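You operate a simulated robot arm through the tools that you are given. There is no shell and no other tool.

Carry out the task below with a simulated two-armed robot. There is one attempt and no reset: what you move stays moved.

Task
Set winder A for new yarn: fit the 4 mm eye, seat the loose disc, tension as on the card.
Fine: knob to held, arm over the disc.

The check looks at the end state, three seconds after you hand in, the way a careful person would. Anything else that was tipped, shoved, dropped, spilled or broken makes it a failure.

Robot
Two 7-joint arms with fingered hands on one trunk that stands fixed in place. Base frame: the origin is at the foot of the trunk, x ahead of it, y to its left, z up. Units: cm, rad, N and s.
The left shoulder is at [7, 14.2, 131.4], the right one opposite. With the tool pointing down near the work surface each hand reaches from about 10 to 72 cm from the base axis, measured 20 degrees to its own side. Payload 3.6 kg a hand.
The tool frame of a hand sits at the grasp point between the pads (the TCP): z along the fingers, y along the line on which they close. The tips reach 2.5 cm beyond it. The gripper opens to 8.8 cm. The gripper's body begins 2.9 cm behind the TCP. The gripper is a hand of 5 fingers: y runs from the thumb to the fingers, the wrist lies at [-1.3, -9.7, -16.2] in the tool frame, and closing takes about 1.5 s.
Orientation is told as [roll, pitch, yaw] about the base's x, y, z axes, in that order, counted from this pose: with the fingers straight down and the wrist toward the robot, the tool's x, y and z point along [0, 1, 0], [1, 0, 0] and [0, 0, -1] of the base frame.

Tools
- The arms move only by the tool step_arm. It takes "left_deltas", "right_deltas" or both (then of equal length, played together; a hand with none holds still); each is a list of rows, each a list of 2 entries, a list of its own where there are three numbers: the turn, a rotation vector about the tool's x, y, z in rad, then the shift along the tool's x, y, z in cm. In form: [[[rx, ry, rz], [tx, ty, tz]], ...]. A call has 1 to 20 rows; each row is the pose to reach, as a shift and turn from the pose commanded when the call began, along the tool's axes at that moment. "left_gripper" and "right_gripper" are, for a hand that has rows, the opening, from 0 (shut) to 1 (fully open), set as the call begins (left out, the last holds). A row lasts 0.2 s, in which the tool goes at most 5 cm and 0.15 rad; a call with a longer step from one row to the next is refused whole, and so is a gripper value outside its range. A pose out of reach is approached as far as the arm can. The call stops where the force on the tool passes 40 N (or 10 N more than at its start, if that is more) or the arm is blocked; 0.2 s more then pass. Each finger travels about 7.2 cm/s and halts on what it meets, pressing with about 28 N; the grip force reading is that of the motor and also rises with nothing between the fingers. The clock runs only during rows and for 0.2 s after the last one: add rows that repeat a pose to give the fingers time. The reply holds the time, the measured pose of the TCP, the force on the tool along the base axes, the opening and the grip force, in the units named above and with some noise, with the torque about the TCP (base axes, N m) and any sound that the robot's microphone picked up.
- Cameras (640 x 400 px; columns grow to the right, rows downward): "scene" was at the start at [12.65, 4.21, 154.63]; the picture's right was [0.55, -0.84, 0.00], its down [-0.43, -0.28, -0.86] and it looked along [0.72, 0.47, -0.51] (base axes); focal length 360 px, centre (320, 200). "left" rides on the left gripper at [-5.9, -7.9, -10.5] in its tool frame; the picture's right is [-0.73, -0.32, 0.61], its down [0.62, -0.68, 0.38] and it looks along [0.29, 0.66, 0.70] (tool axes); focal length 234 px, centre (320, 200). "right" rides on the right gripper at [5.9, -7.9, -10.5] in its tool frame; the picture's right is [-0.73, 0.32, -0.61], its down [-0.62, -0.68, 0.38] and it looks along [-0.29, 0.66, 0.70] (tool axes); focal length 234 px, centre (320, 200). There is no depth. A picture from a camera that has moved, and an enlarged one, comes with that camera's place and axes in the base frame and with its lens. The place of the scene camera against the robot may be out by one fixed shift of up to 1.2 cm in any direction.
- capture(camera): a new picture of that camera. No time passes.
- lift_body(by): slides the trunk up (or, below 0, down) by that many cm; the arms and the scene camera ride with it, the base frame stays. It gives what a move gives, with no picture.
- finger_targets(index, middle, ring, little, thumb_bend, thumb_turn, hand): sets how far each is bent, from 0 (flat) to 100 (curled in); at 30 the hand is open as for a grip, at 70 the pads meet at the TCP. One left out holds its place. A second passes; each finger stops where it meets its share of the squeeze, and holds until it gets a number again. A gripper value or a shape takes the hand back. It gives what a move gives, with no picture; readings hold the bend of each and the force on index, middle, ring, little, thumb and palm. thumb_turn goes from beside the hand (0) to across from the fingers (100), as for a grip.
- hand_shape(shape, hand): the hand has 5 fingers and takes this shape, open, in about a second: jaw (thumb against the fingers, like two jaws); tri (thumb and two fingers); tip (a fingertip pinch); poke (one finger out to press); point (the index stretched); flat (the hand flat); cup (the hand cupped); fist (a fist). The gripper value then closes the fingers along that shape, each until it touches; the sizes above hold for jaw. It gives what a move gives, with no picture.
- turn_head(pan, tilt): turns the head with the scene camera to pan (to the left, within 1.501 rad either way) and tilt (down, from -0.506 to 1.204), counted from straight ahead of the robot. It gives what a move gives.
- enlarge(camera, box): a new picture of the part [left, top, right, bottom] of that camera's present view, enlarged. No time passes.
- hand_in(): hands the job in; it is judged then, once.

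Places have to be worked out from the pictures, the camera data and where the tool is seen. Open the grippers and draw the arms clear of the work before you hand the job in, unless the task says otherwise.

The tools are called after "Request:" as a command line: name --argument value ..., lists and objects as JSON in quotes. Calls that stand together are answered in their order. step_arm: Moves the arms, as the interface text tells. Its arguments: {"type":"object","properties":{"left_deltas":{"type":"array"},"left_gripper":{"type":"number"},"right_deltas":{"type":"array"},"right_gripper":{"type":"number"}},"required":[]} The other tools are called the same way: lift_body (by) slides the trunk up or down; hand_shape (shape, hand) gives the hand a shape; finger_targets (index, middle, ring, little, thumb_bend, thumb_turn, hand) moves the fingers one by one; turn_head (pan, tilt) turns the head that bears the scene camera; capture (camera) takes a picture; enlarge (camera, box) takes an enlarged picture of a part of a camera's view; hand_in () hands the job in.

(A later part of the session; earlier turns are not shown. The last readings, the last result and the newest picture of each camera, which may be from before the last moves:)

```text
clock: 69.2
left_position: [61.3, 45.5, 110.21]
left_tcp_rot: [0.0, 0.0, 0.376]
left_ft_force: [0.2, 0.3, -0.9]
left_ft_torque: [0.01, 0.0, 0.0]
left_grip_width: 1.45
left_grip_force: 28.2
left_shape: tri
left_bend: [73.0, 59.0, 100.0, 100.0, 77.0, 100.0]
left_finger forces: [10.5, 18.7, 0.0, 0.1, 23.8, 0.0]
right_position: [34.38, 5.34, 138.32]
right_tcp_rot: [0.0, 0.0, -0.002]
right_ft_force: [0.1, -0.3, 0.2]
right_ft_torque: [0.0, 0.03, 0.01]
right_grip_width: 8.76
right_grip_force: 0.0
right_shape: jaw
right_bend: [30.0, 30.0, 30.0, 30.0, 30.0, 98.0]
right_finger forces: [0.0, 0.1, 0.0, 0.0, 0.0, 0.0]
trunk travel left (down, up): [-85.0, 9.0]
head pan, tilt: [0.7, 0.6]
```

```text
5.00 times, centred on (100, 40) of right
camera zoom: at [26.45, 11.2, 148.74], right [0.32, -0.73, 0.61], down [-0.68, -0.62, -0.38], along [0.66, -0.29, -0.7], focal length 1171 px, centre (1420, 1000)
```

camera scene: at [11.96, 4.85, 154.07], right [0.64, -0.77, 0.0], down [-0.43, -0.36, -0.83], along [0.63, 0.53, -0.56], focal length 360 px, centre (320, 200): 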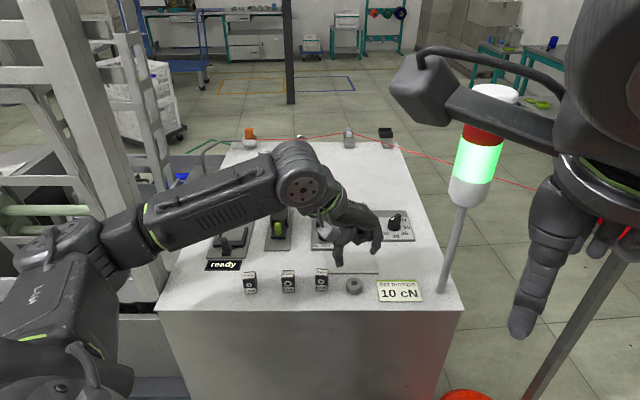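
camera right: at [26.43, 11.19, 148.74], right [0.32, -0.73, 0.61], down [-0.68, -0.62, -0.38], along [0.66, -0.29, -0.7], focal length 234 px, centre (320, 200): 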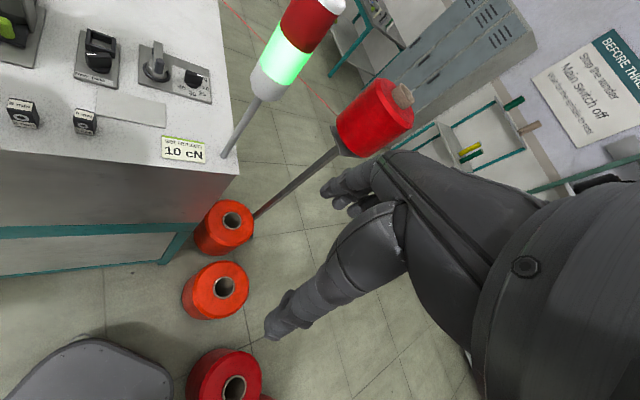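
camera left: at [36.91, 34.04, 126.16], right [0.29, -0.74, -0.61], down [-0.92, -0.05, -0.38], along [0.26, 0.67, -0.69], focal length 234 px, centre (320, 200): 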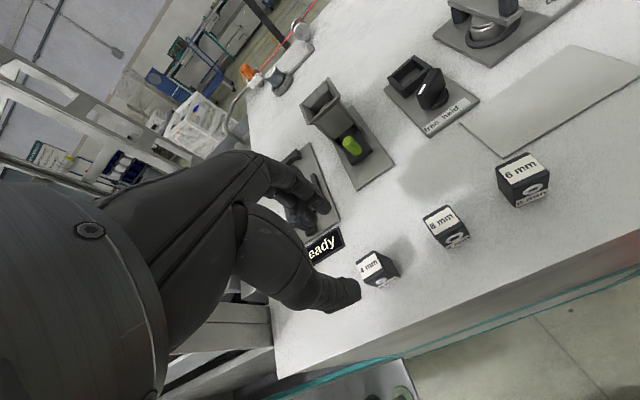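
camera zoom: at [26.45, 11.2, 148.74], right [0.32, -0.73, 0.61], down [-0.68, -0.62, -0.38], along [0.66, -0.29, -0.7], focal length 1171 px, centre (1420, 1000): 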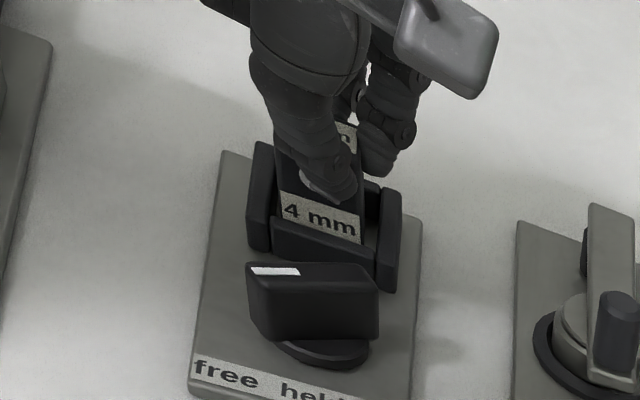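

The eye has entered the frame without force. I keep lowering until it meets the plate.

Request:
step_arm --left_deltas '[[[0, 0, 0], [-0.05, 0, 0.2]], [[0, 0, 0], [-0.05, 0, 0.4]], [[0, 0, 0], [-0.05, 0, 0.6]], [[0, 0, 0], [-0.05, 0, 0.7]], [[0, 0, 0], [-0.05, 0, 0.7]]]'

Request:
enlarge --camera "scene" --box '[300, 190, 355, 240]'

Request:
enlarge --camera "right" --box '[50, 0, 150, 80]'

```text
clock: 70.4
left_position: [61.38, 45.3, 109.45]
left_tcp_rot: [0.002, -0.001, 0.376]
left_ft_force: [0.5, -0.3, 0.2]
left_ft_torque: [0.04, 0.01, -0.01]
left_grip_width: 1.46
left_grip_force: 27.5
left_shape: tri
left_bend: [73.0, 59.0, 100.0, 100.0, 77.0, 100.0]
left_finger forces: [10.6, 18.7, 0.1, 0.0, 23.8, 0.0]
right_position: [34.23, 5.21, 138.25]
right_tcp_rot: [0.001, 0.001, -0.002]
right_ft_force: [0.2, 0.5, -0.5]
right_ft_torque: [0.01, 0.0, 0.0]
right_grip_width: 8.76
right_grip_force: 0.1
right_shape: jaw
right_bend: [30.0, 30.0, 30.0, 30.0, 30.0, 98.0]
right_finger forces: [0.0, 0.0, 0.0, 0.0, 0.0, 0.0]
trunk travel left (down, up): [-85.0, 9.0]
head pan, tilt: [0.7, 0.6]
```

```text
8.00 times, centred on (328, 215) of scene
camera zoom: at [11.89, 4.95, 154.07], right [0.64, -0.76, 0.0], down [-0.43, -0.36, -0.82], along [0.63, 0.53, -0.57], focal length 2882 px, centre (260, 80)
```

zoom: 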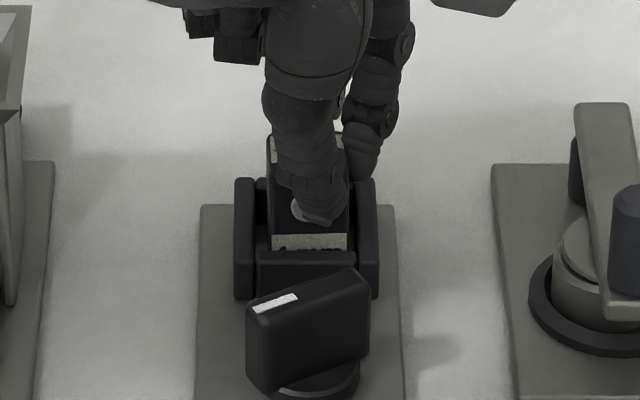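

```text
5.00 times, centred on (100, 40) of right
camera zoom: at [26.44, 11.18, 148.74], right [0.32, -0.73, 0.61], down [-0.68, -0.62, -0.38], along [0.66, -0.29, -0.7], focal length 1171 px, centre (1420, 1000)
```

zoom: 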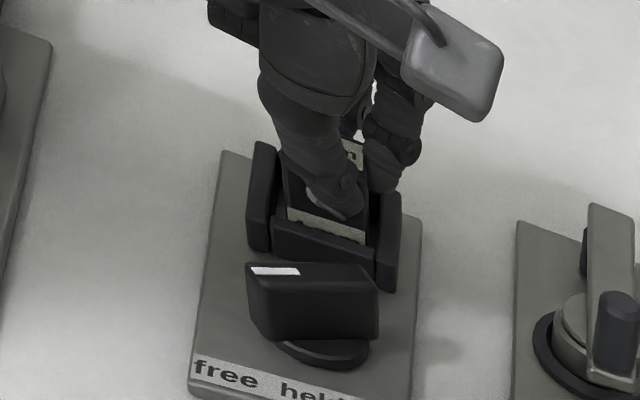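

No contact yet; a bit further in fine rows.

Request:
step_arm --left_deltas '[[[0, 0, 0], [0, 0, 0.12]], [[0, 0, 0], [0, 0, 0.24]], [[0, 0, 0], [0, 0, 0.24]]]'

Request:
enlarge --camera "scene" --box '[300, 190, 355, 240]'

```text
clock: 71.2
left_position: [61.33, 45.37, 109.45]
left_tcp_rot: [0.002, -0.002, 0.376]
left_ft_force: [0.2, 0.6, 6.5]
left_ft_torque: [0.06, -0.04, -0.01]
left_grip_width: 1.51
left_grip_force: 28.0
left_shape: tri
left_bend: [74.0, 59.0, 100.0, 100.0, 77.0, 100.0]
left_finger forces: [11.1, 18.9, 0.0, 0.1, 24.9, 0.0]
right_position: [34.15, 5.25, 138.26]
right_tcp_rot: [0.003, 0.001, -0.003]
right_ft_force: [-0.2, -0.5, 0.0]
right_ft_torque: [0.0, -0.01, 0.03]
right_grip_width: 8.74
right_grip_force: 0.0
right_shape: jaw
right_bend: [30.0, 30.0, 30.0, 30.0, 30.0, 98.0]
right_finger forces: [0.1, 0.0, 0.0, 0.0, 0.0, 0.1]
trunk travel left (down, up): [-85.0, 9.0]
head pan, tilt: [0.7, 0.6]
```

```text
8.00 times, centred on (328, 215) of scene
camera zoom: at [11.77, 4.86, 154.09], right [0.64, -0.76, 0.0], down [-0.43, -0.36, -0.83], along [0.63, 0.53, -0.56], focal length 2882 px, centre (260, 80)
```

zoom: 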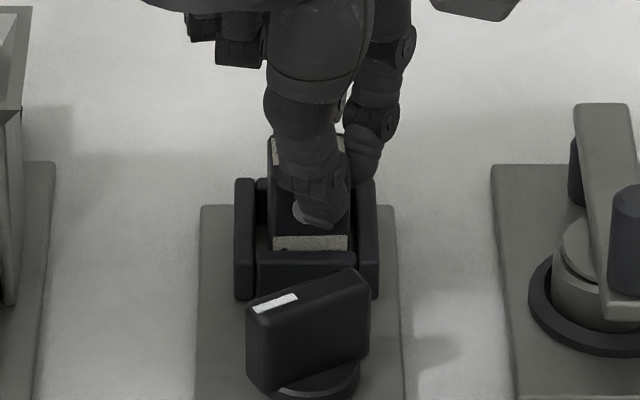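

Contact at 6.5 N with the eye bottom at the plate height. I ease 0.05 cm and open gently.

Request:
step_arm --left_deltas '[[[0, 0, 0], [0, 0, -0.08]], [[0, 0, 0], [0, 0, -0.08]], [[0, 0, 0], [0, 0, -0.08]], [[0, 0, 0], [0, 0, -0.08]], [[0, 0, 0], [0, 0, -0.08]], [[0, 0, 0], [0, 0, -0.08]]]' --left_gripper 0.38

Request:
enlarge --camera "scene" --box '[300, 190, 355, 240]'

Request:
enlarge --camera "left" --box '[270, 170, 420, 310]'

Request:
enlarge --camera "right" --box '[50, 0, 150, 80]'

```text
clock: 72.6
left_position: [61.36, 45.37, 109.53]
left_tcp_rot: [0.001, -0.001, 0.374]
left_ft_force: [-0.2, -0.5, 0.2]
left_ft_torque: [0.02, 0.01, 0.02]
left_grip_width: 3.34
left_grip_force: 0.1
left_shape: tri
left_bend: [74.0, 50.0, 99.0, 99.0, 73.0, 100.0]
left_finger forces: [0.0, 0.0, 0.0, 0.0, 0.0, 0.0]
right_position: [34.24, 5.3, 138.22]
right_tcp_rot: [0.002, -0.001, -0.003]
right_ft_force: [-0.4, -0.4, 0.1]
right_ft_torque: [0.03, 0.01, -0.01]
right_grip_width: 8.76
right_grip_force: 0.0
right_shape: jaw
right_bend: [30.0, 30.0, 30.0, 30.0, 30.0, 98.0]
right_finger forces: [0.0, 0.1, 0.0, 0.0, 0.1, 0.1]
trunk travel left (down, up): [-85.0, 9.0]
head pan, tilt: [0.7, 0.6]
```

```text
8.00 times, centred on (328, 215) of scene
camera zoom: at [11.88, 4.95, 154.07], right [0.64, -0.76, 0.0], down [-0.43, -0.36, -0.83], along [0.63, 0.53, -0.56], focal length 2882 px, centre (260, 80)
```

zoom: 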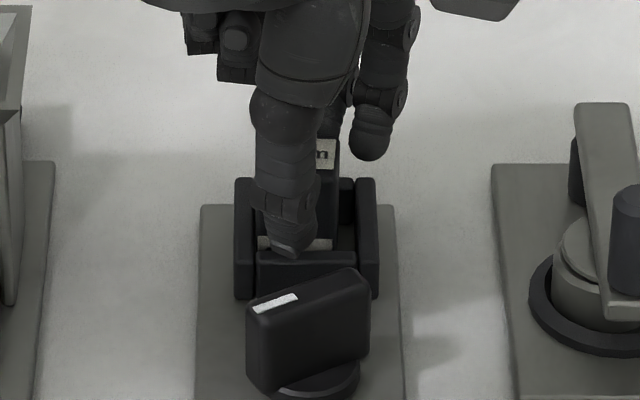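

```text
2.86 times, centred on (345, 240) of left
camera zoom: at [56.2, 37.05, 119.93], right [-0.03, -0.79, -0.61], down [-0.86, 0.33, -0.38], along [0.51, 0.51, -0.69], focal length 669 px, centre (249, 86)
```

zoom: 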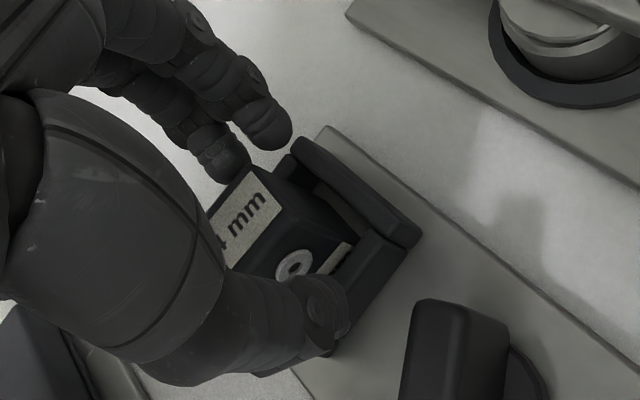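

```text
5.00 times, centred on (100, 40) of right
camera zoom: at [26.43, 11.18, 148.74], right [0.32, -0.73, 0.61], down [-0.68, -0.62, -0.38], along [0.66, -0.29, -0.7], focal length 1171 px, centre (1420, 1000)
```

zoom: 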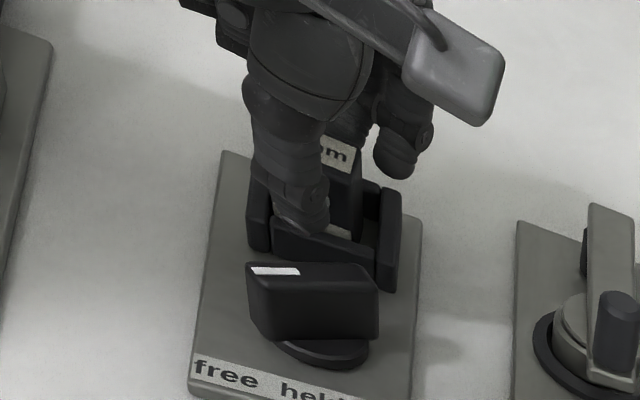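

Released; the eye stands in the frame. I raise straight up and look at how it sits.

Request:
step_arm --left_deltas '[[[0, 0, 0], [0, 0, -1]], [[0, 0, 0], [0, 0, -3]], [[0, 0, 0], [0, 0, -6]], [[0, 0, 0], [0, 0, -9]], [[0, 0, 0], [0, -4, -11]], [[0, 0, 0], [0, -4, -11]]]'

Request:
enlarge --camera "scene" --box '[300, 190, 355, 255]'

Request:
enlarge --camera "left" --box '[270, 150, 470, 310]'

Request:
enlarge --camera "right" --box '[50, 0, 150, 90]'

```text
clock: 74.0
left_position: [57.86, 43.94, 120.35]
left_tcp_rot: [0.001, -0.002, 0.374]
left_ft_force: [0.7, -0.7, 0.1]
left_ft_torque: [-0.01, 0.04, -0.01]
left_grip_width: 3.35
left_grip_force: 0.0
left_shape: tri
left_bend: [74.0, 50.0, 99.0, 99.0, 73.0, 100.0]
left_finger forces: [0.0, 0.0, 0.0, 0.0, 0.0, 0.0]
right_position: [34.29, 5.33, 138.22]
right_tcp_rot: [0.0, 0.002, -0.002]
right_ft_force: [0.8, -1.1, 0.2]
right_ft_torque: [0.01, 0.01, -0.03]
right_grip_width: 8.75
right_grip_force: 0.0
right_shape: jaw
right_bend: [30.0, 30.0, 30.0, 30.0, 30.0, 98.0]
right_finger forces: [0.1, 0.1, 0.0, 0.1, 0.1, 0.1]
trunk travel left (down, up): [-85.0, 9.0]
head pan, tilt: [0.7, 0.6]
```

```text
6.15 times, centred on (328, 222) of scene
camera zoom: at [11.89, 4.97, 154.07], right [0.64, -0.76, 0.0], down [-0.43, -0.36, -0.82], along [0.63, 0.53, -0.57], focal length 2217 px, centre (274, 62)
```

zoom: 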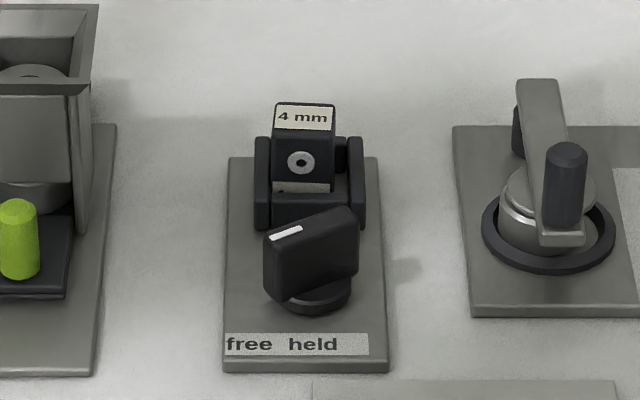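

```text
2.50 times, centred on (370, 230) of left
camera zoom: at [52.57, 35.56, 130.96], right [-0.03, -0.79, -0.61], down [-0.86, 0.33, -0.38], along [0.51, 0.51, -0.69], focal length 585 px, centre (195, 125)
```

zoom: 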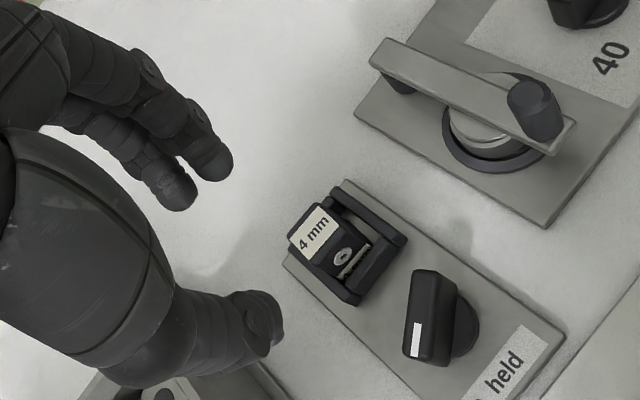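

```text
4.44 times, centred on (100, 45) of right
camera zoom: at [26.43, 11.21, 148.74], right [0.32, -0.73, 0.61], down [-0.68, -0.62, -0.38], along [0.66, -0.29, -0.7], focal length 1041 px, centre (1298, 889)
```

zoom: 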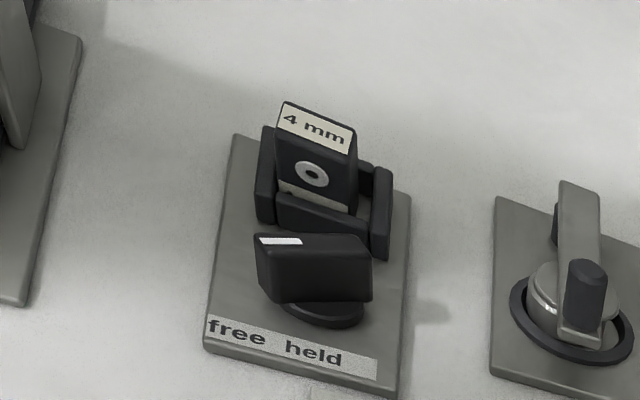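

The eye sits upright and fully down in the frame (top at ~108.3 as expected), labels facing the front. Now the free/held knob: its marker points at about az 157°, hub ≈ (56.9, 41.6). I form an index-only poker with the thumb folded, and hover at yaw 1.0 (keeping the hand away from the chute and the arm handle).

Request:
finger_targets --hand "left" --index 70 --middle 100 --ring 100 --little 100 --thumb_bend 100 --thumb_turn 60

Request:
step_arm --left_deltas '[[[0, 0, -0.13], [0, -0.5, 0]], [[0, 0, -0.26], [0, -1, 0]], [[0, 0, -0.39], [0, -1.5, 0]], [[0, 0, -0.52], [0, -2, 1]], [[0, 0, -0.626], [0, -2.32, 3]], [[0, 0, -0.626], [0, -2.32, 4.3]], [[0, 0, -0.626], [0, -2.32, 4.3]]]'

Request:
enlarge --camera "left" --box '[230, 150, 430, 310]'

Request:
enlarge --camera "scene" --box '[270, 150, 380, 260]'

Request:
enlarge --camera "right" --box '[30, 0, 170, 100]'

```text
clock: 75.0
left_position: [57.62, 43.94, 120.52]
left_tcp_rot: [0.002, -0.002, 0.376]
left_ft_force: [0.2, -0.2, -0.2]
left_ft_torque: [-0.03, -0.01, 0.01]
left_grip_width: 3.02
left_grip_force: 0.1
left_shape: fingers
left_bend: [70.0, 100.0, 100.0, 100.0, 100.0, 62.0]
left_finger forces: [0.0, 0.0, 0.0, 0.0, 0.1, 0.0]
right_position: [34.09, 5.31, 138.26]
right_tcp_rot: [0.002, -0.002, -0.002]
right_ft_force: [0.0, 0.1, -0.2]
right_ft_torque: [0.01, -0.01, 0.02]
right_grip_width: 8.76
right_grip_force: 0.0
right_shape: jaw
right_bend: [30.0, 30.0, 30.0, 30.0, 30.0, 98.0]
right_finger forces: [0.0, 0.0, 0.1, 0.1, 0.0, 0.1]
trunk travel left (down, up): [-85.0, 9.0]
head pan, tilt: [0.7, 0.6]
```

```text
clock: 76.6
left_position: [55.53, 42.96, 116.1]
left_tcp_rot: [0.0, -0.002, 1.002]
left_ft_force: [0.0, 0.0, 0.0]
left_ft_torque: [0.03, 0.02, 0.01]
left_grip_width: 3.0
left_grip_force: 0.1
left_shape: fingers
left_bend: [70.0, 100.0, 100.0, 100.0, 100.0, 62.0]
left_finger forces: [0.0, 0.0, 0.0, 0.0, 0.0, 0.1]
right_position: [34.23, 5.28, 138.23]
right_tcp_rot: [0.0, 0.0, -0.001]
right_ft_force: [0.4, -1.6, -0.4]
right_ft_torque: [0.0, 0.01, 0.03]
right_grip_width: 8.76
right_grip_force: 0.0
right_shape: jaw
right_bend: [30.0, 30.0, 30.0, 30.0, 30.0, 98.0]
right_finger forces: [0.1, 0.0, 0.0, 0.0, 0.0, 0.0]
trunk travel left (down, up): [-85.0, 9.0]
head pan, tilt: [0.7, 0.6]
```

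```text
2.50 times, centred on (330, 230) of left
camera zoom: at [56.21, 33.22, 126.63], right [0.44, -0.66, -0.61], down [-0.89, -0.24, -0.38], along [0.11, 0.71, -0.69], focal length 585 px, centre (295, 125)
```

zoom: 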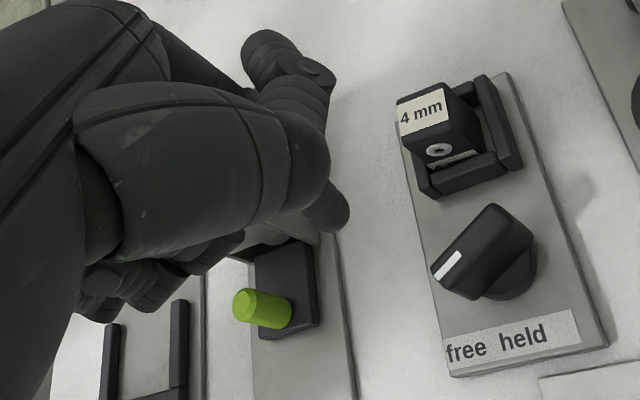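

```text
3.64 times, centred on (325, 205) of scene
camera zoom: at [11.86, 4.96, 154.07], right [0.64, -0.76, 0.0], down [-0.43, -0.36, -0.83], along [0.63, 0.53, -0.56], focal length 1310 px, centre (302, 182)
```

zoom: 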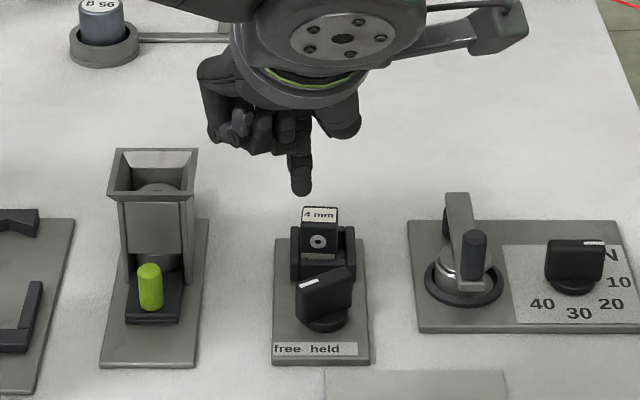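

```text
4.00 times, centred on (100, 50) of right
camera zoom: at [26.41, 11.19, 148.74], right [0.32, -0.73, 0.61], down [-0.68, -0.62, -0.38], along [0.66, -0.29, -0.7], focal length 937 px, centre (1200, 800)
```

zoom: 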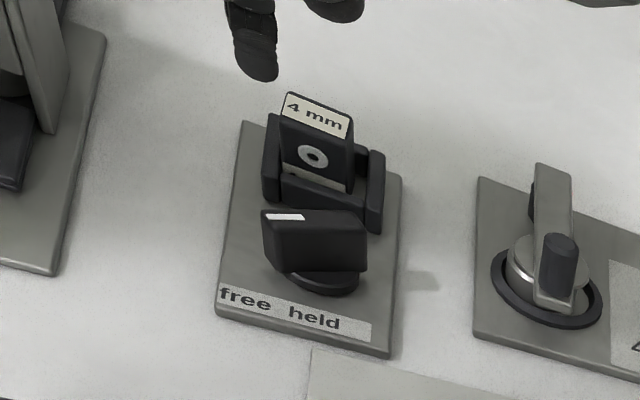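

The fingertip is at about (56.3, 43.4), hub ≈ (57.1, 41.7) in this view. I shift slightly away from the blade and descend on its rear (trailing) side to tip height ~106.3.

Request:
step_arm --left_deltas '[[[0, 0, 0], [-0.13, 0.42, 1.5]], [[0, 0, 0], [-0.13, 0.42, 3.5]], [[0, 0, 0], [-0.13, 0.42, 5.5]], [[0, 0, 0], [-0.13, 0.42, 6.6]], [[0, 0, 0], [-0.13, 0.42, 7.2]], [[0, 0, 0], [-0.13, 0.42, 7.2]]]'

Request:
enlarge --camera "left" --box '[250, 150, 430, 310]'

Request:
enlarge --camera "scene" --box '[290, 180, 370, 260]'

Request:
enlarge --camera "right" --box '[40, 10, 140, 100]'

```text
clock: 78.0
left_position: [55.78, 43.46, 108.79]
left_tcp_rot: [0.0, -0.002, 1.0]
left_ft_force: [0.4, 2.0, 0.6]
left_ft_torque: [0.0, -0.03, 0.01]
left_grip_width: 2.97
left_grip_force: 0.7
left_shape: fingers
left_bend: [69.0, 100.0, 100.0, 100.0, 100.0, 62.0]
left_finger forces: [1.5, 0.1, 0.0, 0.0, 0.1, 0.0]
right_position: [34.24, 5.25, 138.21]
right_tcp_rot: [-0.001, -0.002, -0.002]
right_ft_force: [-0.2, 0.1, 0.8]
right_ft_torque: [-0.02, 0.0, 0.01]
right_grip_width: 8.77
right_grip_force: 0.0
right_shape: jaw
right_bend: [30.0, 30.0, 30.0, 30.0, 30.0, 98.0]
right_finger forces: [0.0, 0.1, 0.1, 0.0, 0.1, 0.0]
trunk travel left (down, up): [-85.0, 9.0]
head pan, tilt: [0.7, 0.6]
```

```text
2.50 times, centred on (340, 230) of left
camera zoom: at [56.54, 33.66, 119.28], right [0.44, -0.66, -0.61], down [-0.89, -0.24, -0.38], along [0.11, 0.71, -0.69], focal length 585 px, centre (270, 125)
```

zoom: 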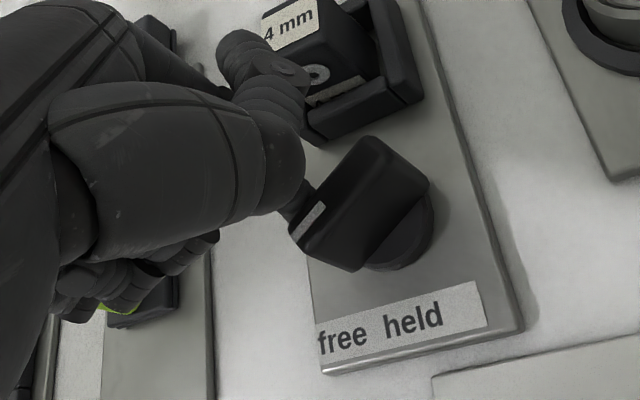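

```text
5.00 times, centred on (330, 220) of scene
camera zoom: at [11.89, 4.98, 154.07], right [0.64, -0.76, 0.0], down [-0.43, -0.36, -0.82], along [0.63, 0.53, -0.57], focal length 1802 px, centre (270, 100)
```

zoom: 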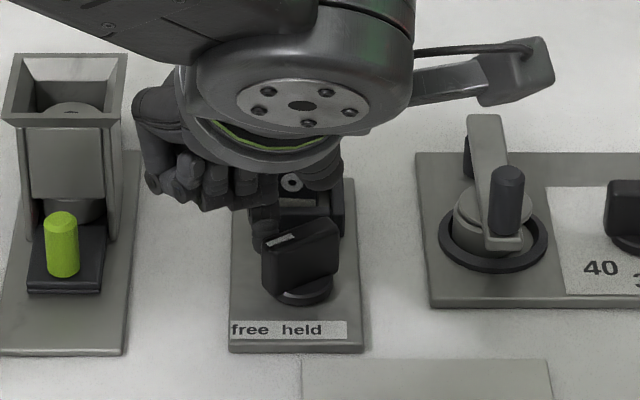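

```text
4.44 times, centred on (90, 55) of right
camera zoom: at [26.43, 11.21, 148.74], right [0.32, -0.73, 0.61], down [-0.68, -0.62, -0.38], along [0.66, -0.29, -0.7], focal length 1041 px, centre (1342, 844)
```

zoom: 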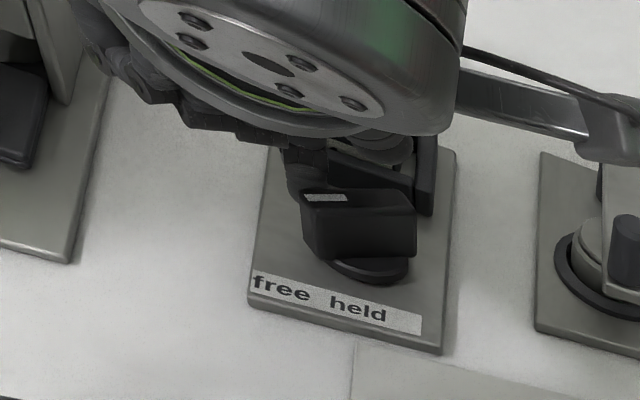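

The finger just touches the blade's rear side (≈2 N). I start the push around the hub and look after ~35°.

Request:
step_arm --left_deltas '[[[0, 0, 0], [-0.01, -0.3, 0]], [[0, 0, 0], [-0.01, -0.62, 0]], [[0, 0, 0], [0.0, -0.9, 0]], [[0, 0, 0], [0.01, -1.2, 0]], [[0, 0, 0], [0.01, -1.2, 0]]]'

Request:
enlarge --camera "left" --box '[250, 150, 430, 310]'

Request:
enlarge --camera "scene" --box '[290, 180, 370, 260]'

Request:
enlarge --camera "right" --box '[40, 10, 140, 100]'

```text
clock: 79.2
left_position: [55.24, 42.44, 108.82]
left_tcp_rot: [0.0, 0.001, 1.002]
left_ft_force: [-1.1, 0.8, 0.0]
left_ft_torque: [0.03, -0.02, -0.02]
left_grip_width: 2.98
left_grip_force: 0.3
left_shape: fingers
left_bend: [69.0, 100.0, 100.0, 100.0, 100.0, 62.0]
left_finger forces: [0.6, 0.0, 0.0, 0.0, 0.0, 0.1]
right_position: [34.18, 5.4, 138.22]
right_tcp_rot: [-0.001, -0.001, -0.001]
right_ft_force: [-0.5, 0.0, -0.1]
right_ft_torque: [-0.01, -0.01, 0.0]
right_grip_width: 8.78
right_grip_force: 0.0
right_shape: jaw
right_bend: [30.0, 30.0, 30.0, 30.0, 30.0, 98.0]
right_finger forces: [0.0, 0.0, 0.0, 0.0, 0.0, 0.0]
trunk travel left (down, up): [-85.0, 9.0]
head pan, tilt: [0.7, 0.6]
```

```text
2.50 times, centred on (340, 230) of left
camera zoom: at [55.88, 32.71, 119.36], right [0.44, -0.66, -0.61], down [-0.89, -0.24, -0.38], along [0.11, 0.71, -0.7], focal length 585 px, centre (270, 125)
```

zoom: 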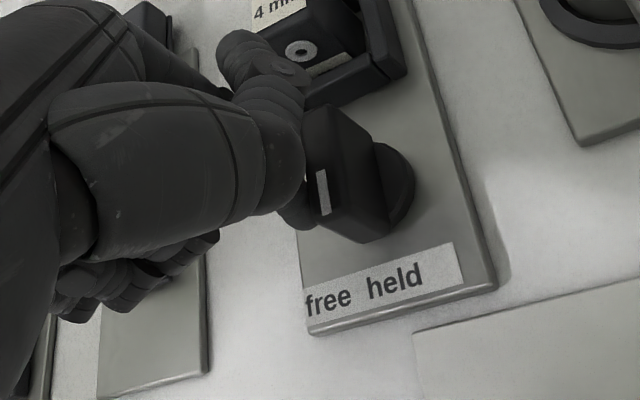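

```text
5.00 times, centred on (330, 220) of scene
camera zoom: at [11.88, 5.01, 154.07], right [0.64, -0.77, 0.0], down [-0.43, -0.36, -0.82], along [0.63, 0.53, -0.57], focal length 1802 px, centre (270, 100)
```

zoom: 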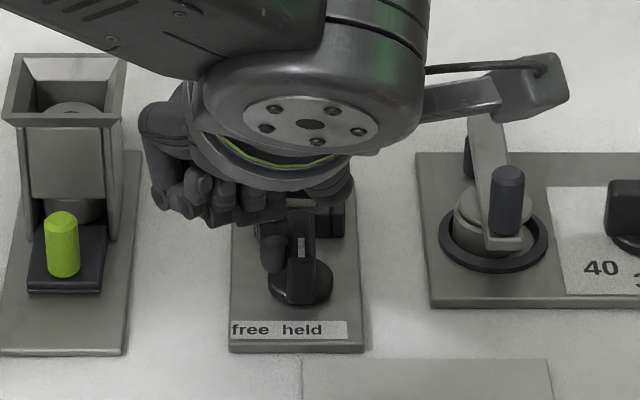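

```text
4.44 times, centred on (90, 55) of right
camera zoom: at [26.43, 11.24, 148.74], right [0.32, -0.73, 0.61], down [-0.68, -0.62, -0.38], along [0.66, -0.29, -0.7], focal length 1041 px, centre (1342, 844)
```

zoom: 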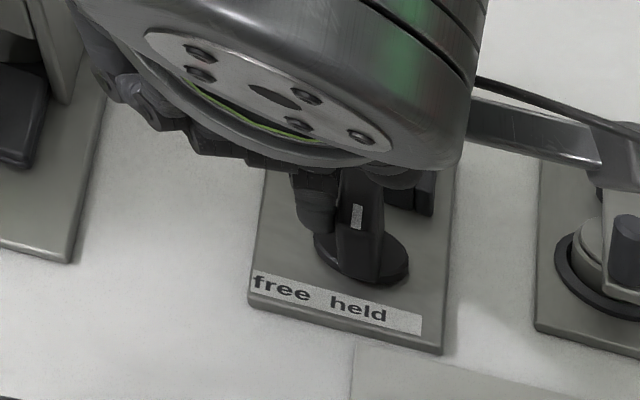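

The marker has swung to point straight at the word "held". I enlarge to measure its angle precisely before deciding whether to push further.

Request:
enlarge --camera "scene" --box '[310, 215, 350, 250]'

Request:
enlarge --camera "left" --box '[320, 180, 390, 240]'

```text
11.43 times, centred on (330, 232) of scene
camera zoom: at [11.88, 5.01, 154.07], right [0.64, -0.77, 0.0], down [-0.43, -0.36, -0.82], along [0.63, 0.53, -0.57], focal length 4118 px, centre (206, -171)
```

zoom: 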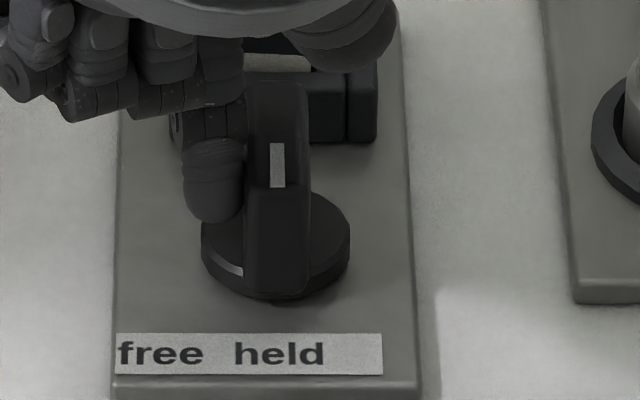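

```text
6.67 times, centred on (355, 210) of left
camera zoom: at [55.88, 32.71, 119.36], right [0.44, -0.66, -0.61], down [-0.89, -0.24, -0.38], along [0.11, 0.71, -0.7], focal length 1561 px, centre (87, 133)
```

zoom: 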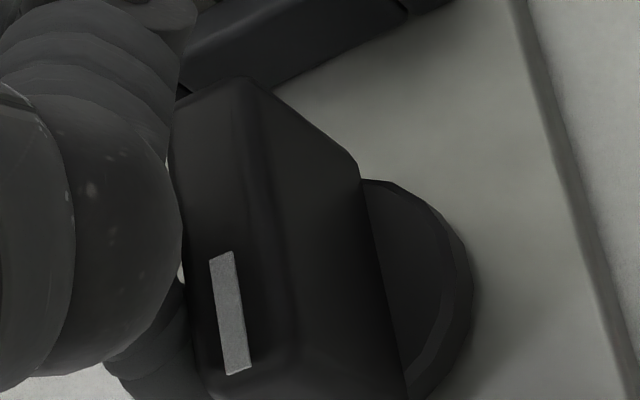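

The blade points exactly to the front (within ~2°), straight at "held", with the finger touching its left side. I test gently (0.25 cm) whether this is a stop or whether it keeps turning.

Request:
step_arm --left_deltas '[[[0, 0, 0], [-0.1, -0.03, 0]], [[0, 0, 0], [-0.2, -0.06, 0]], [[0, 0, 0], [-0.2, -0.06, 0]]]'

Request:
enlarge --camera "scene" --box '[310, 215, 350, 250]'

```text
clock: 80.0
left_position: [55.34, 42.37, 108.89]
left_tcp_rot: [0.001, -0.003, 1.002]
left_ft_force: [-2.5, 2.0, -1.1]
left_ft_torque: [0.06, 0.05, 0.04]
left_grip_width: 2.97
left_grip_force: 1.8
left_shape: fingers
left_bend: [69.0, 100.0, 100.0, 100.0, 100.0, 62.0]
left_finger forces: [3.1, 0.0, 0.0, 0.0, 0.0, 0.0]
right_position: [34.25, 5.36, 138.34]
right_tcp_rot: [0.0, -0.001, 0.0]
right_ft_force: [-0.9, -0.5, -0.1]
right_ft_torque: [0.01, 0.0, 0.01]
right_grip_width: 8.74
right_grip_force: 0.0
right_shape: jaw
right_bend: [30.0, 30.0, 30.0, 30.0, 30.0, 98.0]
right_finger forces: [0.0, 0.1, 0.0, 0.0, 0.0, 0.0]
trunk travel left (down, up): [-85.0, 9.0]
head pan, tilt: [0.7, 0.6]
```

```text
11.43 times, centred on (330, 232) of scene
camera zoom: at [11.85, 5.03, 154.07], right [0.64, -0.76, 0.0], down [-0.43, -0.36, -0.82], along [0.63, 0.53, -0.57], focal length 4118 px, centre (206, -171)
```

zoom: 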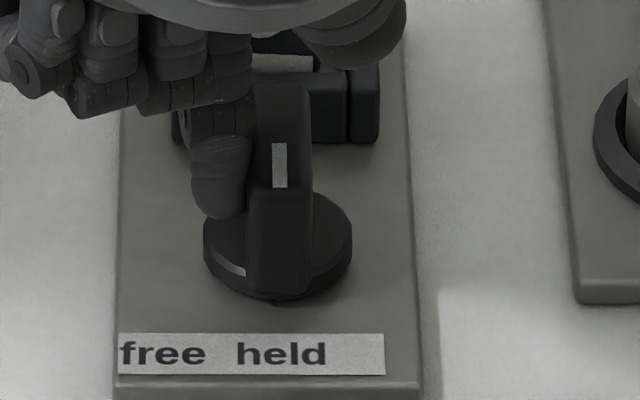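

The force rose to 3 N and the blade did not turn; a further 0.2 cm will show clearly whether it is an end stop.

Request:
step_arm --left_deltas '[[[0, 0, 0], [-0.1, -0.03, 0]], [[0, 0, 0], [-0.2, -0.06, 0]], [[0, 0, 0], [-0.2, -0.06, 0]]]'

Request:
enlarge --camera "scene" --box '[310, 215, 350, 250]'

```text
clock: 80.8
left_position: [55.33, 42.33, 108.75]
left_tcp_rot: [-0.002, -0.003, 1.002]
left_ft_force: [-6.2, 7.4, 0.2]
left_ft_torque: [0.12, 0.12, 0.08]
left_grip_width: 2.97
left_grip_force: 4.6
left_shape: fingers
left_bend: [68.0, 100.0, 100.0, 100.0, 100.0, 62.0]
left_finger forces: [8.2, 0.0, 0.0, 0.0, 0.0, 0.0]
right_position: [34.13, 5.6, 138.23]
right_tcp_rot: [-0.001, -0.003, -0.001]
right_ft_force: [-0.2, 0.7, 0.8]
right_ft_torque: [0.0, -0.01, 0.0]
right_grip_width: 8.76
right_grip_force: 0.1
right_shape: jaw
right_bend: [30.0, 30.0, 30.0, 30.0, 30.0, 98.0]
right_finger forces: [0.1, 0.1, 0.1, 0.0, 0.0, 0.1]
trunk travel left (down, up): [-85.0, 9.0]
head pan, tilt: [0.7, 0.6]
```

```text
11.43 times, centred on (330, 232) of scene
camera zoom: at [11.7, 5.14, 154.08], right [0.64, -0.76, 0.0], down [-0.43, -0.37, -0.83], along [0.63, 0.53, -0.56], focal length 4118 px, centre (206, -171)
```

zoom: 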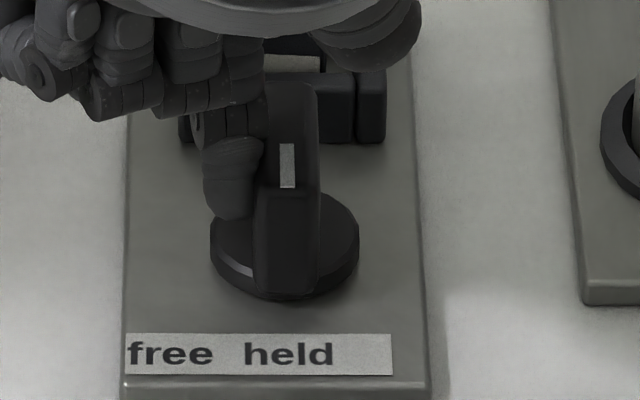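

Nearly 10 N without any turning: the "held" end stop is reached. I back the finger off to the left and lift clear.

Request:
step_arm --left_deltas '[[[0, 0, 0], [0.4, 0.12, 0]], [[0, 0, 0], [0.9, 0.2, 0]], [[0, 0, 0], [0.9, 0.2, -2]], [[0, 0, 0], [0.9, 0.2, -5]], [[0, 0, 0], [0.9, 0.2, -9]], [[0, 0, 0], [0.9, -3, -12]], [[0, 0, 0], [0.9, -7, -13]], [[0, 0, 0], [0.9, -11, -14]], [[0, 0, 0], [0.9, -11, -14]]]'

Request:
capture --camera "scene"

Request:
enlarge --camera "scene" --box '[300, 185, 430, 260]'

Request:
enlarge --camera "scene" --box '[305, 195, 350, 250]'

Request:
enlarge --camera "right" --box '[60, 10, 230, 110]'

```text
clock: 82.8
left_position: [48.7, 33.27, 122.88]
left_tcp_rot: [0.001, -0.004, 1.003]
left_ft_force: [-1.1, -0.4, -0.1]
left_ft_torque: [-0.02, 0.01, 0.02]
left_grip_width: 3.04
left_grip_force: 0.1
left_shape: fingers
left_bend: [70.0, 100.0, 100.0, 100.0, 100.0, 62.0]
left_finger forces: [0.0, 0.0, 0.0, 0.0, 0.1, 0.0]
right_position: [34.29, 5.31, 138.25]
right_tcp_rot: [0.002, 0.002, -0.002]
right_ft_force: [0.3, 0.6, -0.1]
right_ft_torque: [0.01, -0.01, -0.01]
right_grip_width: 8.75
right_grip_force: 0.2
right_shape: jaw
right_bend: [30.0, 30.0, 30.0, 30.0, 30.0, 98.0]
right_finger forces: [0.0, 0.0, 0.1, 0.0, 0.0, 0.0]
trunk travel left (down, up): [-85.0, 9.0]
head pan, tilt: [0.7, 0.6]
```

```text
taken
camera scene: at [11.89, 5.0, 154.07], right [0.64, -0.76, 0.0], down [-0.43, -0.36, -0.82], along [0.63, 0.53, -0.57], focal length 360 px, centre (320, 200)
```

scene: 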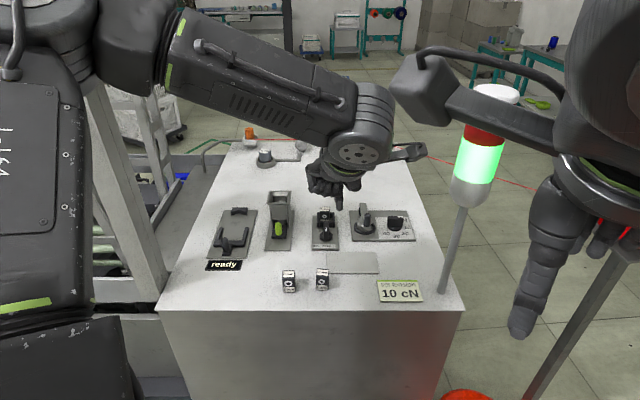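

```text
4.92 times, centred on (365, 222) of scene
camera zoom: at [11.89, 5.0, 154.07], right [0.64, -0.76, 0.0], down [-0.43, -0.36, -0.82], along [0.63, 0.53, -0.57], focal length 1774 px, centre (98, 89)
```

zoom: 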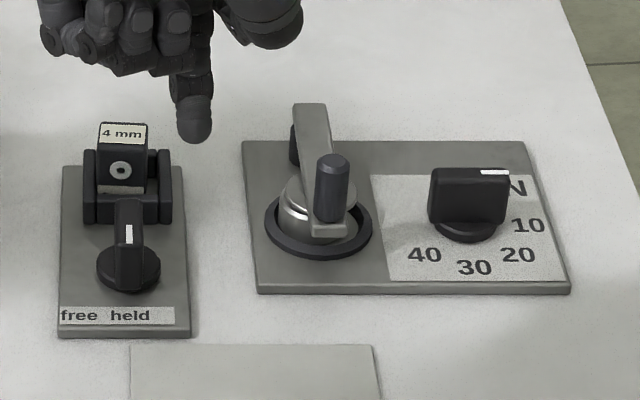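

```text
7.27 times, centred on (328, 222) of scene
camera zoom: at [11.89, 5.0, 154.07], right [0.64, -0.76, 0.0], down [-0.43, -0.36, -0.82], along [0.63, 0.53, -0.57], focal length 2620 px, centre (266, 36)
```

zoom: 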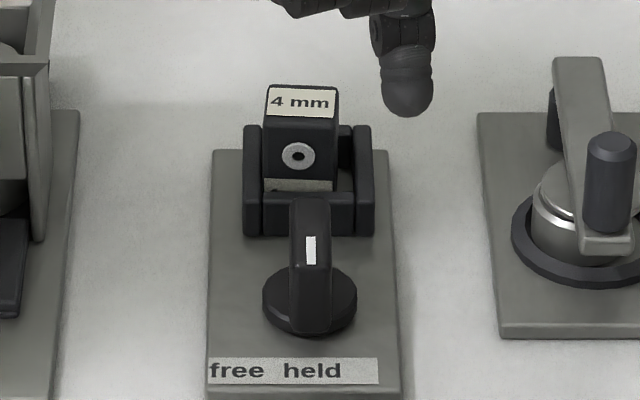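

```text
3.76 times, centred on (145, 60) of right
camera zoom: at [26.44, 11.24, 148.74], right [0.32, -0.73, 0.61], down [-0.68, -0.62, -0.38], along [0.66, -0.29, -0.7], focal length 882 px, centre (979, 727)
```

zoom: 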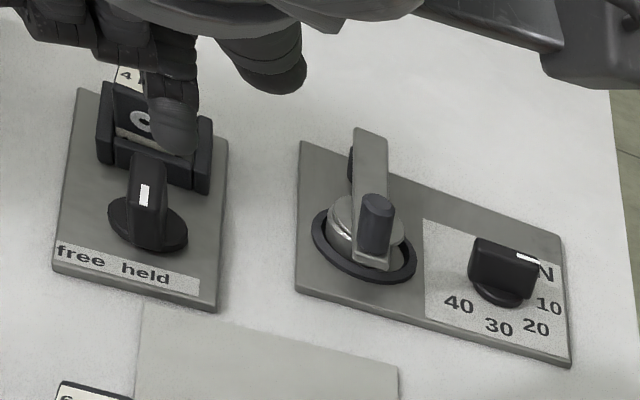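

The 4 mm eye is in the frame, the knob at held, the arm over the disc. I check the dial's angle closely with enlargements.

Request:
enlarge --camera "scene" --box '[375, 205, 420, 245]'

Request:
capture --camera "left"

Request:
enlarge --camera "right" --box '[170, 55, 230, 110]'

```text
10.00 times, centred on (398, 225) of scene
camera zoom: at [11.89, 5.0, 154.07], right [0.64, -0.76, 0.0], down [-0.43, -0.36, -0.82], along [0.63, 0.53, -0.57], focal length 3603 px, centre (-455, -50)
```

zoom: 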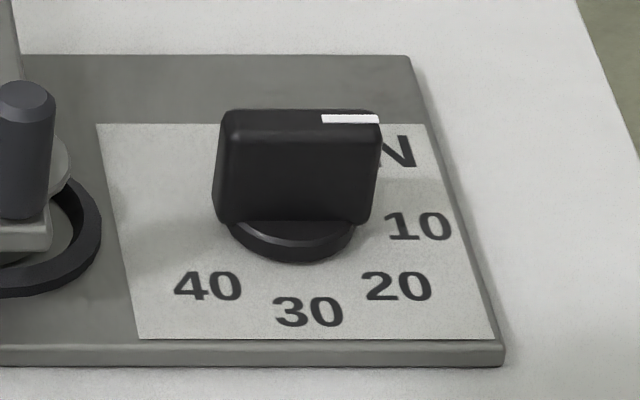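

```text
taken
camera left: at [49.34, 23.39, 133.42], right [0.44, -0.66, -0.61], down [-0.89, -0.24, -0.38], along [0.11, 0.71, -0.7], focal length 234 px, centre (320, 200)
```

left: 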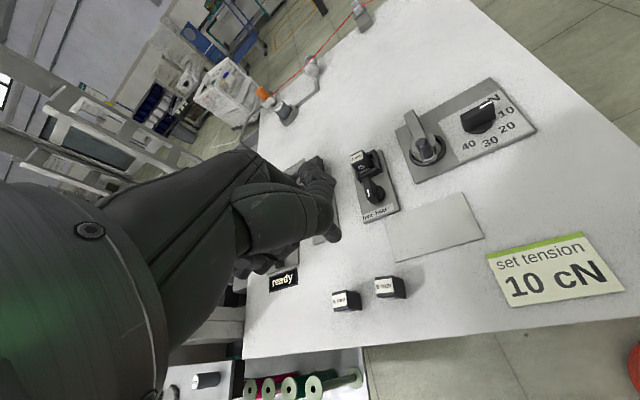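

```text
7.27 times, centred on (200, 82) of right
camera zoom: at [26.44, 11.24, 148.74], right [0.32, -0.73, 0.61], down [-0.68, -0.62, -0.38], along [0.66, -0.29, -0.7], focal length 1703 px, centre (1193, 1054)
```

zoom: 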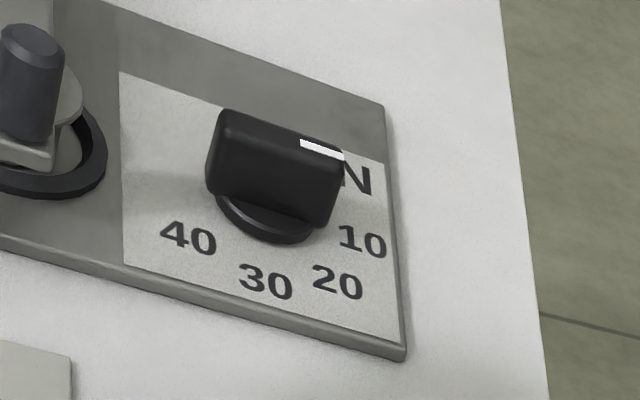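

The marker agrees with 10 within about 3°. All settings are done; I withdraw the left arm to its starting pose and open the hand.

Request:
step_arm --left_deltas '[[[0, 0, 0], [0, 0, -4]], [[0, 0, 0.14], [2, -0.5, -8]], [[0, 0, 0.28], [5, -1.2, -11]], [[0, 0, 0.42], [8.5, -2, -12]], [[0, 0, 0.56], [12, -3, -12]], [[0, 0, 0.7], [15.2, -3.8, -12]], [[0, 0, 0.85], [18.4, -4.6, -12]], [[0, 0, 1.0], [18.4, -4.6, -12]], [[0, 0, 1.0], [18.4, -4.6, -12]]]'

Request:
hand_shape --shape "jaw" --hand "left"

Request:
capture --camera "scene"

Request:
enlarge --camera "scene" --box '[190, 190, 430, 310]'

Request:
enlarge --camera "right" --box '[0, 0, 240, 170]'

```text
clock: 84.8
left_position: [30.81, 39.29, 134.85]
left_tcp_rot: [-0.001, 0.0, 0.0]
left_ft_force: [0.1, -0.2, 0.4]
left_ft_torque: [-0.01, -0.01, 0.03]
left_grip_width: 3.0
left_grip_force: 0.1
left_shape: fingers
left_bend: [70.0, 100.0, 100.0, 100.0, 100.0, 62.0]
left_finger forces: [0.1, 0.0, 0.1, 0.0, 0.0, 0.0]
right_position: [34.27, 5.24, 138.33]
right_tcp_rot: [0.001, -0.001, -0.003]
right_ft_force: [-0.3, 0.4, -0.4]
right_ft_torque: [0.02, 0.02, -0.01]
right_grip_width: 8.79
right_grip_force: 0.1
right_shape: jaw
right_bend: [30.0, 30.0, 30.0, 30.0, 30.0, 98.0]
right_finger forces: [0.2, 0.1, 0.0, 0.1, 0.0, 0.1]
trunk travel left (down, up): [-85.0, 9.0]
head pan, tilt: [0.7, 0.6]
```

```text
clock: 85.7
left_position: [30.6, 39.29, 134.83]
left_tcp_rot: [0.003, -0.001, 0.001]
left_ft_force: [0.0, 0.6, 0.5]
left_ft_torque: [0.05, -0.01, -0.03]
left_grip_width: 8.74
left_grip_force: 0.1
left_shape: jaw
left_bend: [30.0, 30.0, 30.0, 30.0, 30.0, 97.0]
left_finger forces: [0.1, 0.0, 0.1, 0.0, 0.0, 0.1]
right_position: [34.24, 5.36, 138.3]
right_tcp_rot: [0.002, -0.001, -0.001]
right_ft_force: [-0.9, -1.0, 0.9]
right_ft_torque: [-0.03, -0.01, -0.02]
right_grip_width: 8.77
right_grip_force: 0.0
right_shape: jaw
right_bend: [30.0, 30.0, 30.0, 30.0, 30.0, 98.0]
right_finger forces: [0.1, 0.1, 0.0, 0.0, 0.1, 0.1]
trunk travel left (down, up): [-85.0, 9.0]
head pan, tilt: [0.7, 0.6]
```

```text
taken
camera scene: at [11.85, 4.95, 154.08], right [0.64, -0.76, 0.0], down [-0.43, -0.36, -0.83], along [0.63, 0.53, -0.56], focal length 360 px, centre (320, 200)
```

scene: 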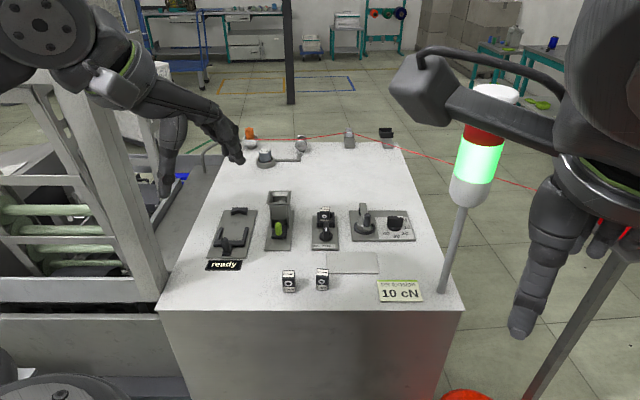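

```text
2.67 times, centred on (310, 250) of scene
camera zoom: at [11.85, 4.95, 154.08], right [0.64, -0.76, 0.0], down [-0.43, -0.36, -0.83], along [0.63, 0.53, -0.56], focal length 961 px, centre (347, 67)
```

zoom: 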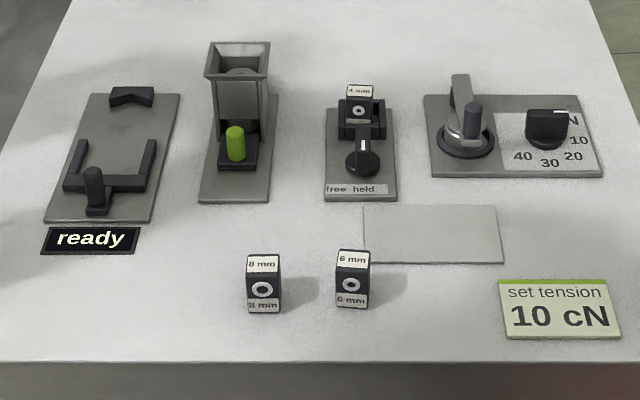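

```text
2.35 times, centred on (120, 85) of right
camera zoom: at [26.4, 11.18, 148.75], right [0.32, -0.73, 0.61], down [-0.68, -0.62, -0.38], along [0.66, -0.29, -0.7], focal length 551 px, centre (791, 471)
```

zoom: 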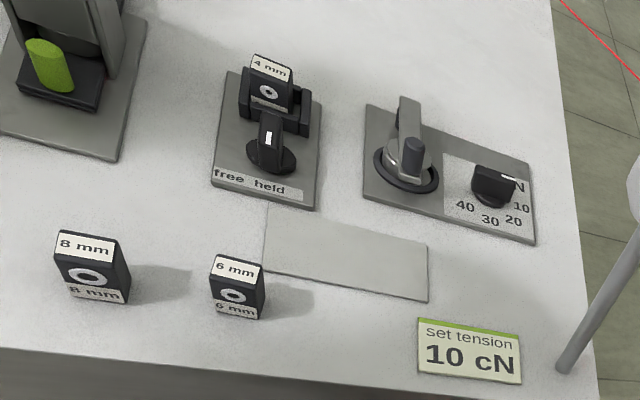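

Everything looks in place; before handing in I check how well the arm's pad is centred over the disc.

Request:
enlarge --camera "scene" --box '[350, 200, 385, 242]'

Request:
enlarge --camera "right" --box '[130, 30, 190, 90]'

Request:
enlarge --camera "left" --box '[310, 80, 420, 220]'

```text
9.52 times, centred on (368, 221) of scene
camera zoom: at [11.85, 4.95, 154.08], right [0.64, -0.76, 0.0], down [-0.43, -0.36, -0.83], along [0.63, 0.53, -0.56], focal length 3432 px, centre (-132, 0)
```

zoom: 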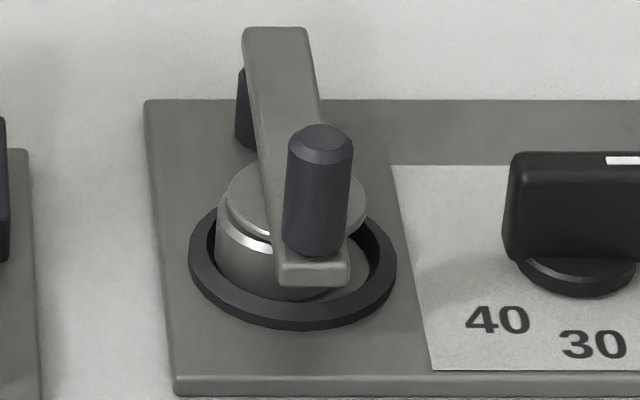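

```text
6.67 times, centred on (160, 60) of right
camera zoom: at [26.4, 11.18, 148.75], right [0.32, -0.73, 0.61], down [-0.68, -0.62, -0.38], along [0.66, -0.29, -0.7], focal length 1561 px, centre (1387, 1133)
```

zoom: 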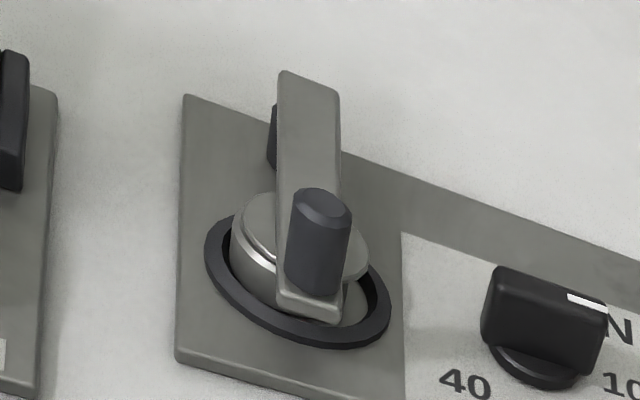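

```text
2.86 times, centred on (365, 150) of left
camera zoom: at [22.81, 33.45, 145.47], right [-0.32, -0.73, -0.61], down [-0.68, 0.62, -0.38], along [0.66, 0.29, -0.69], focal length 669 px, centre (191, 343)
```

zoom: 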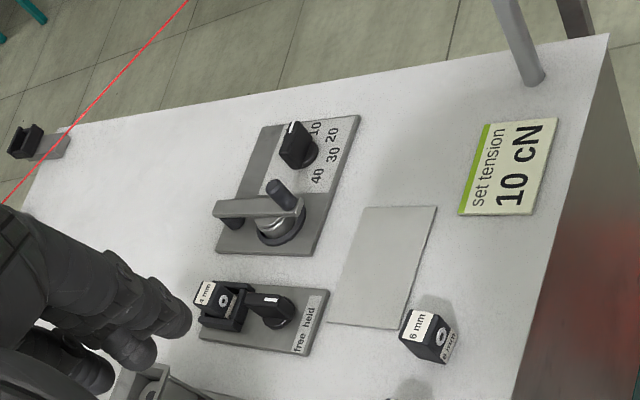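

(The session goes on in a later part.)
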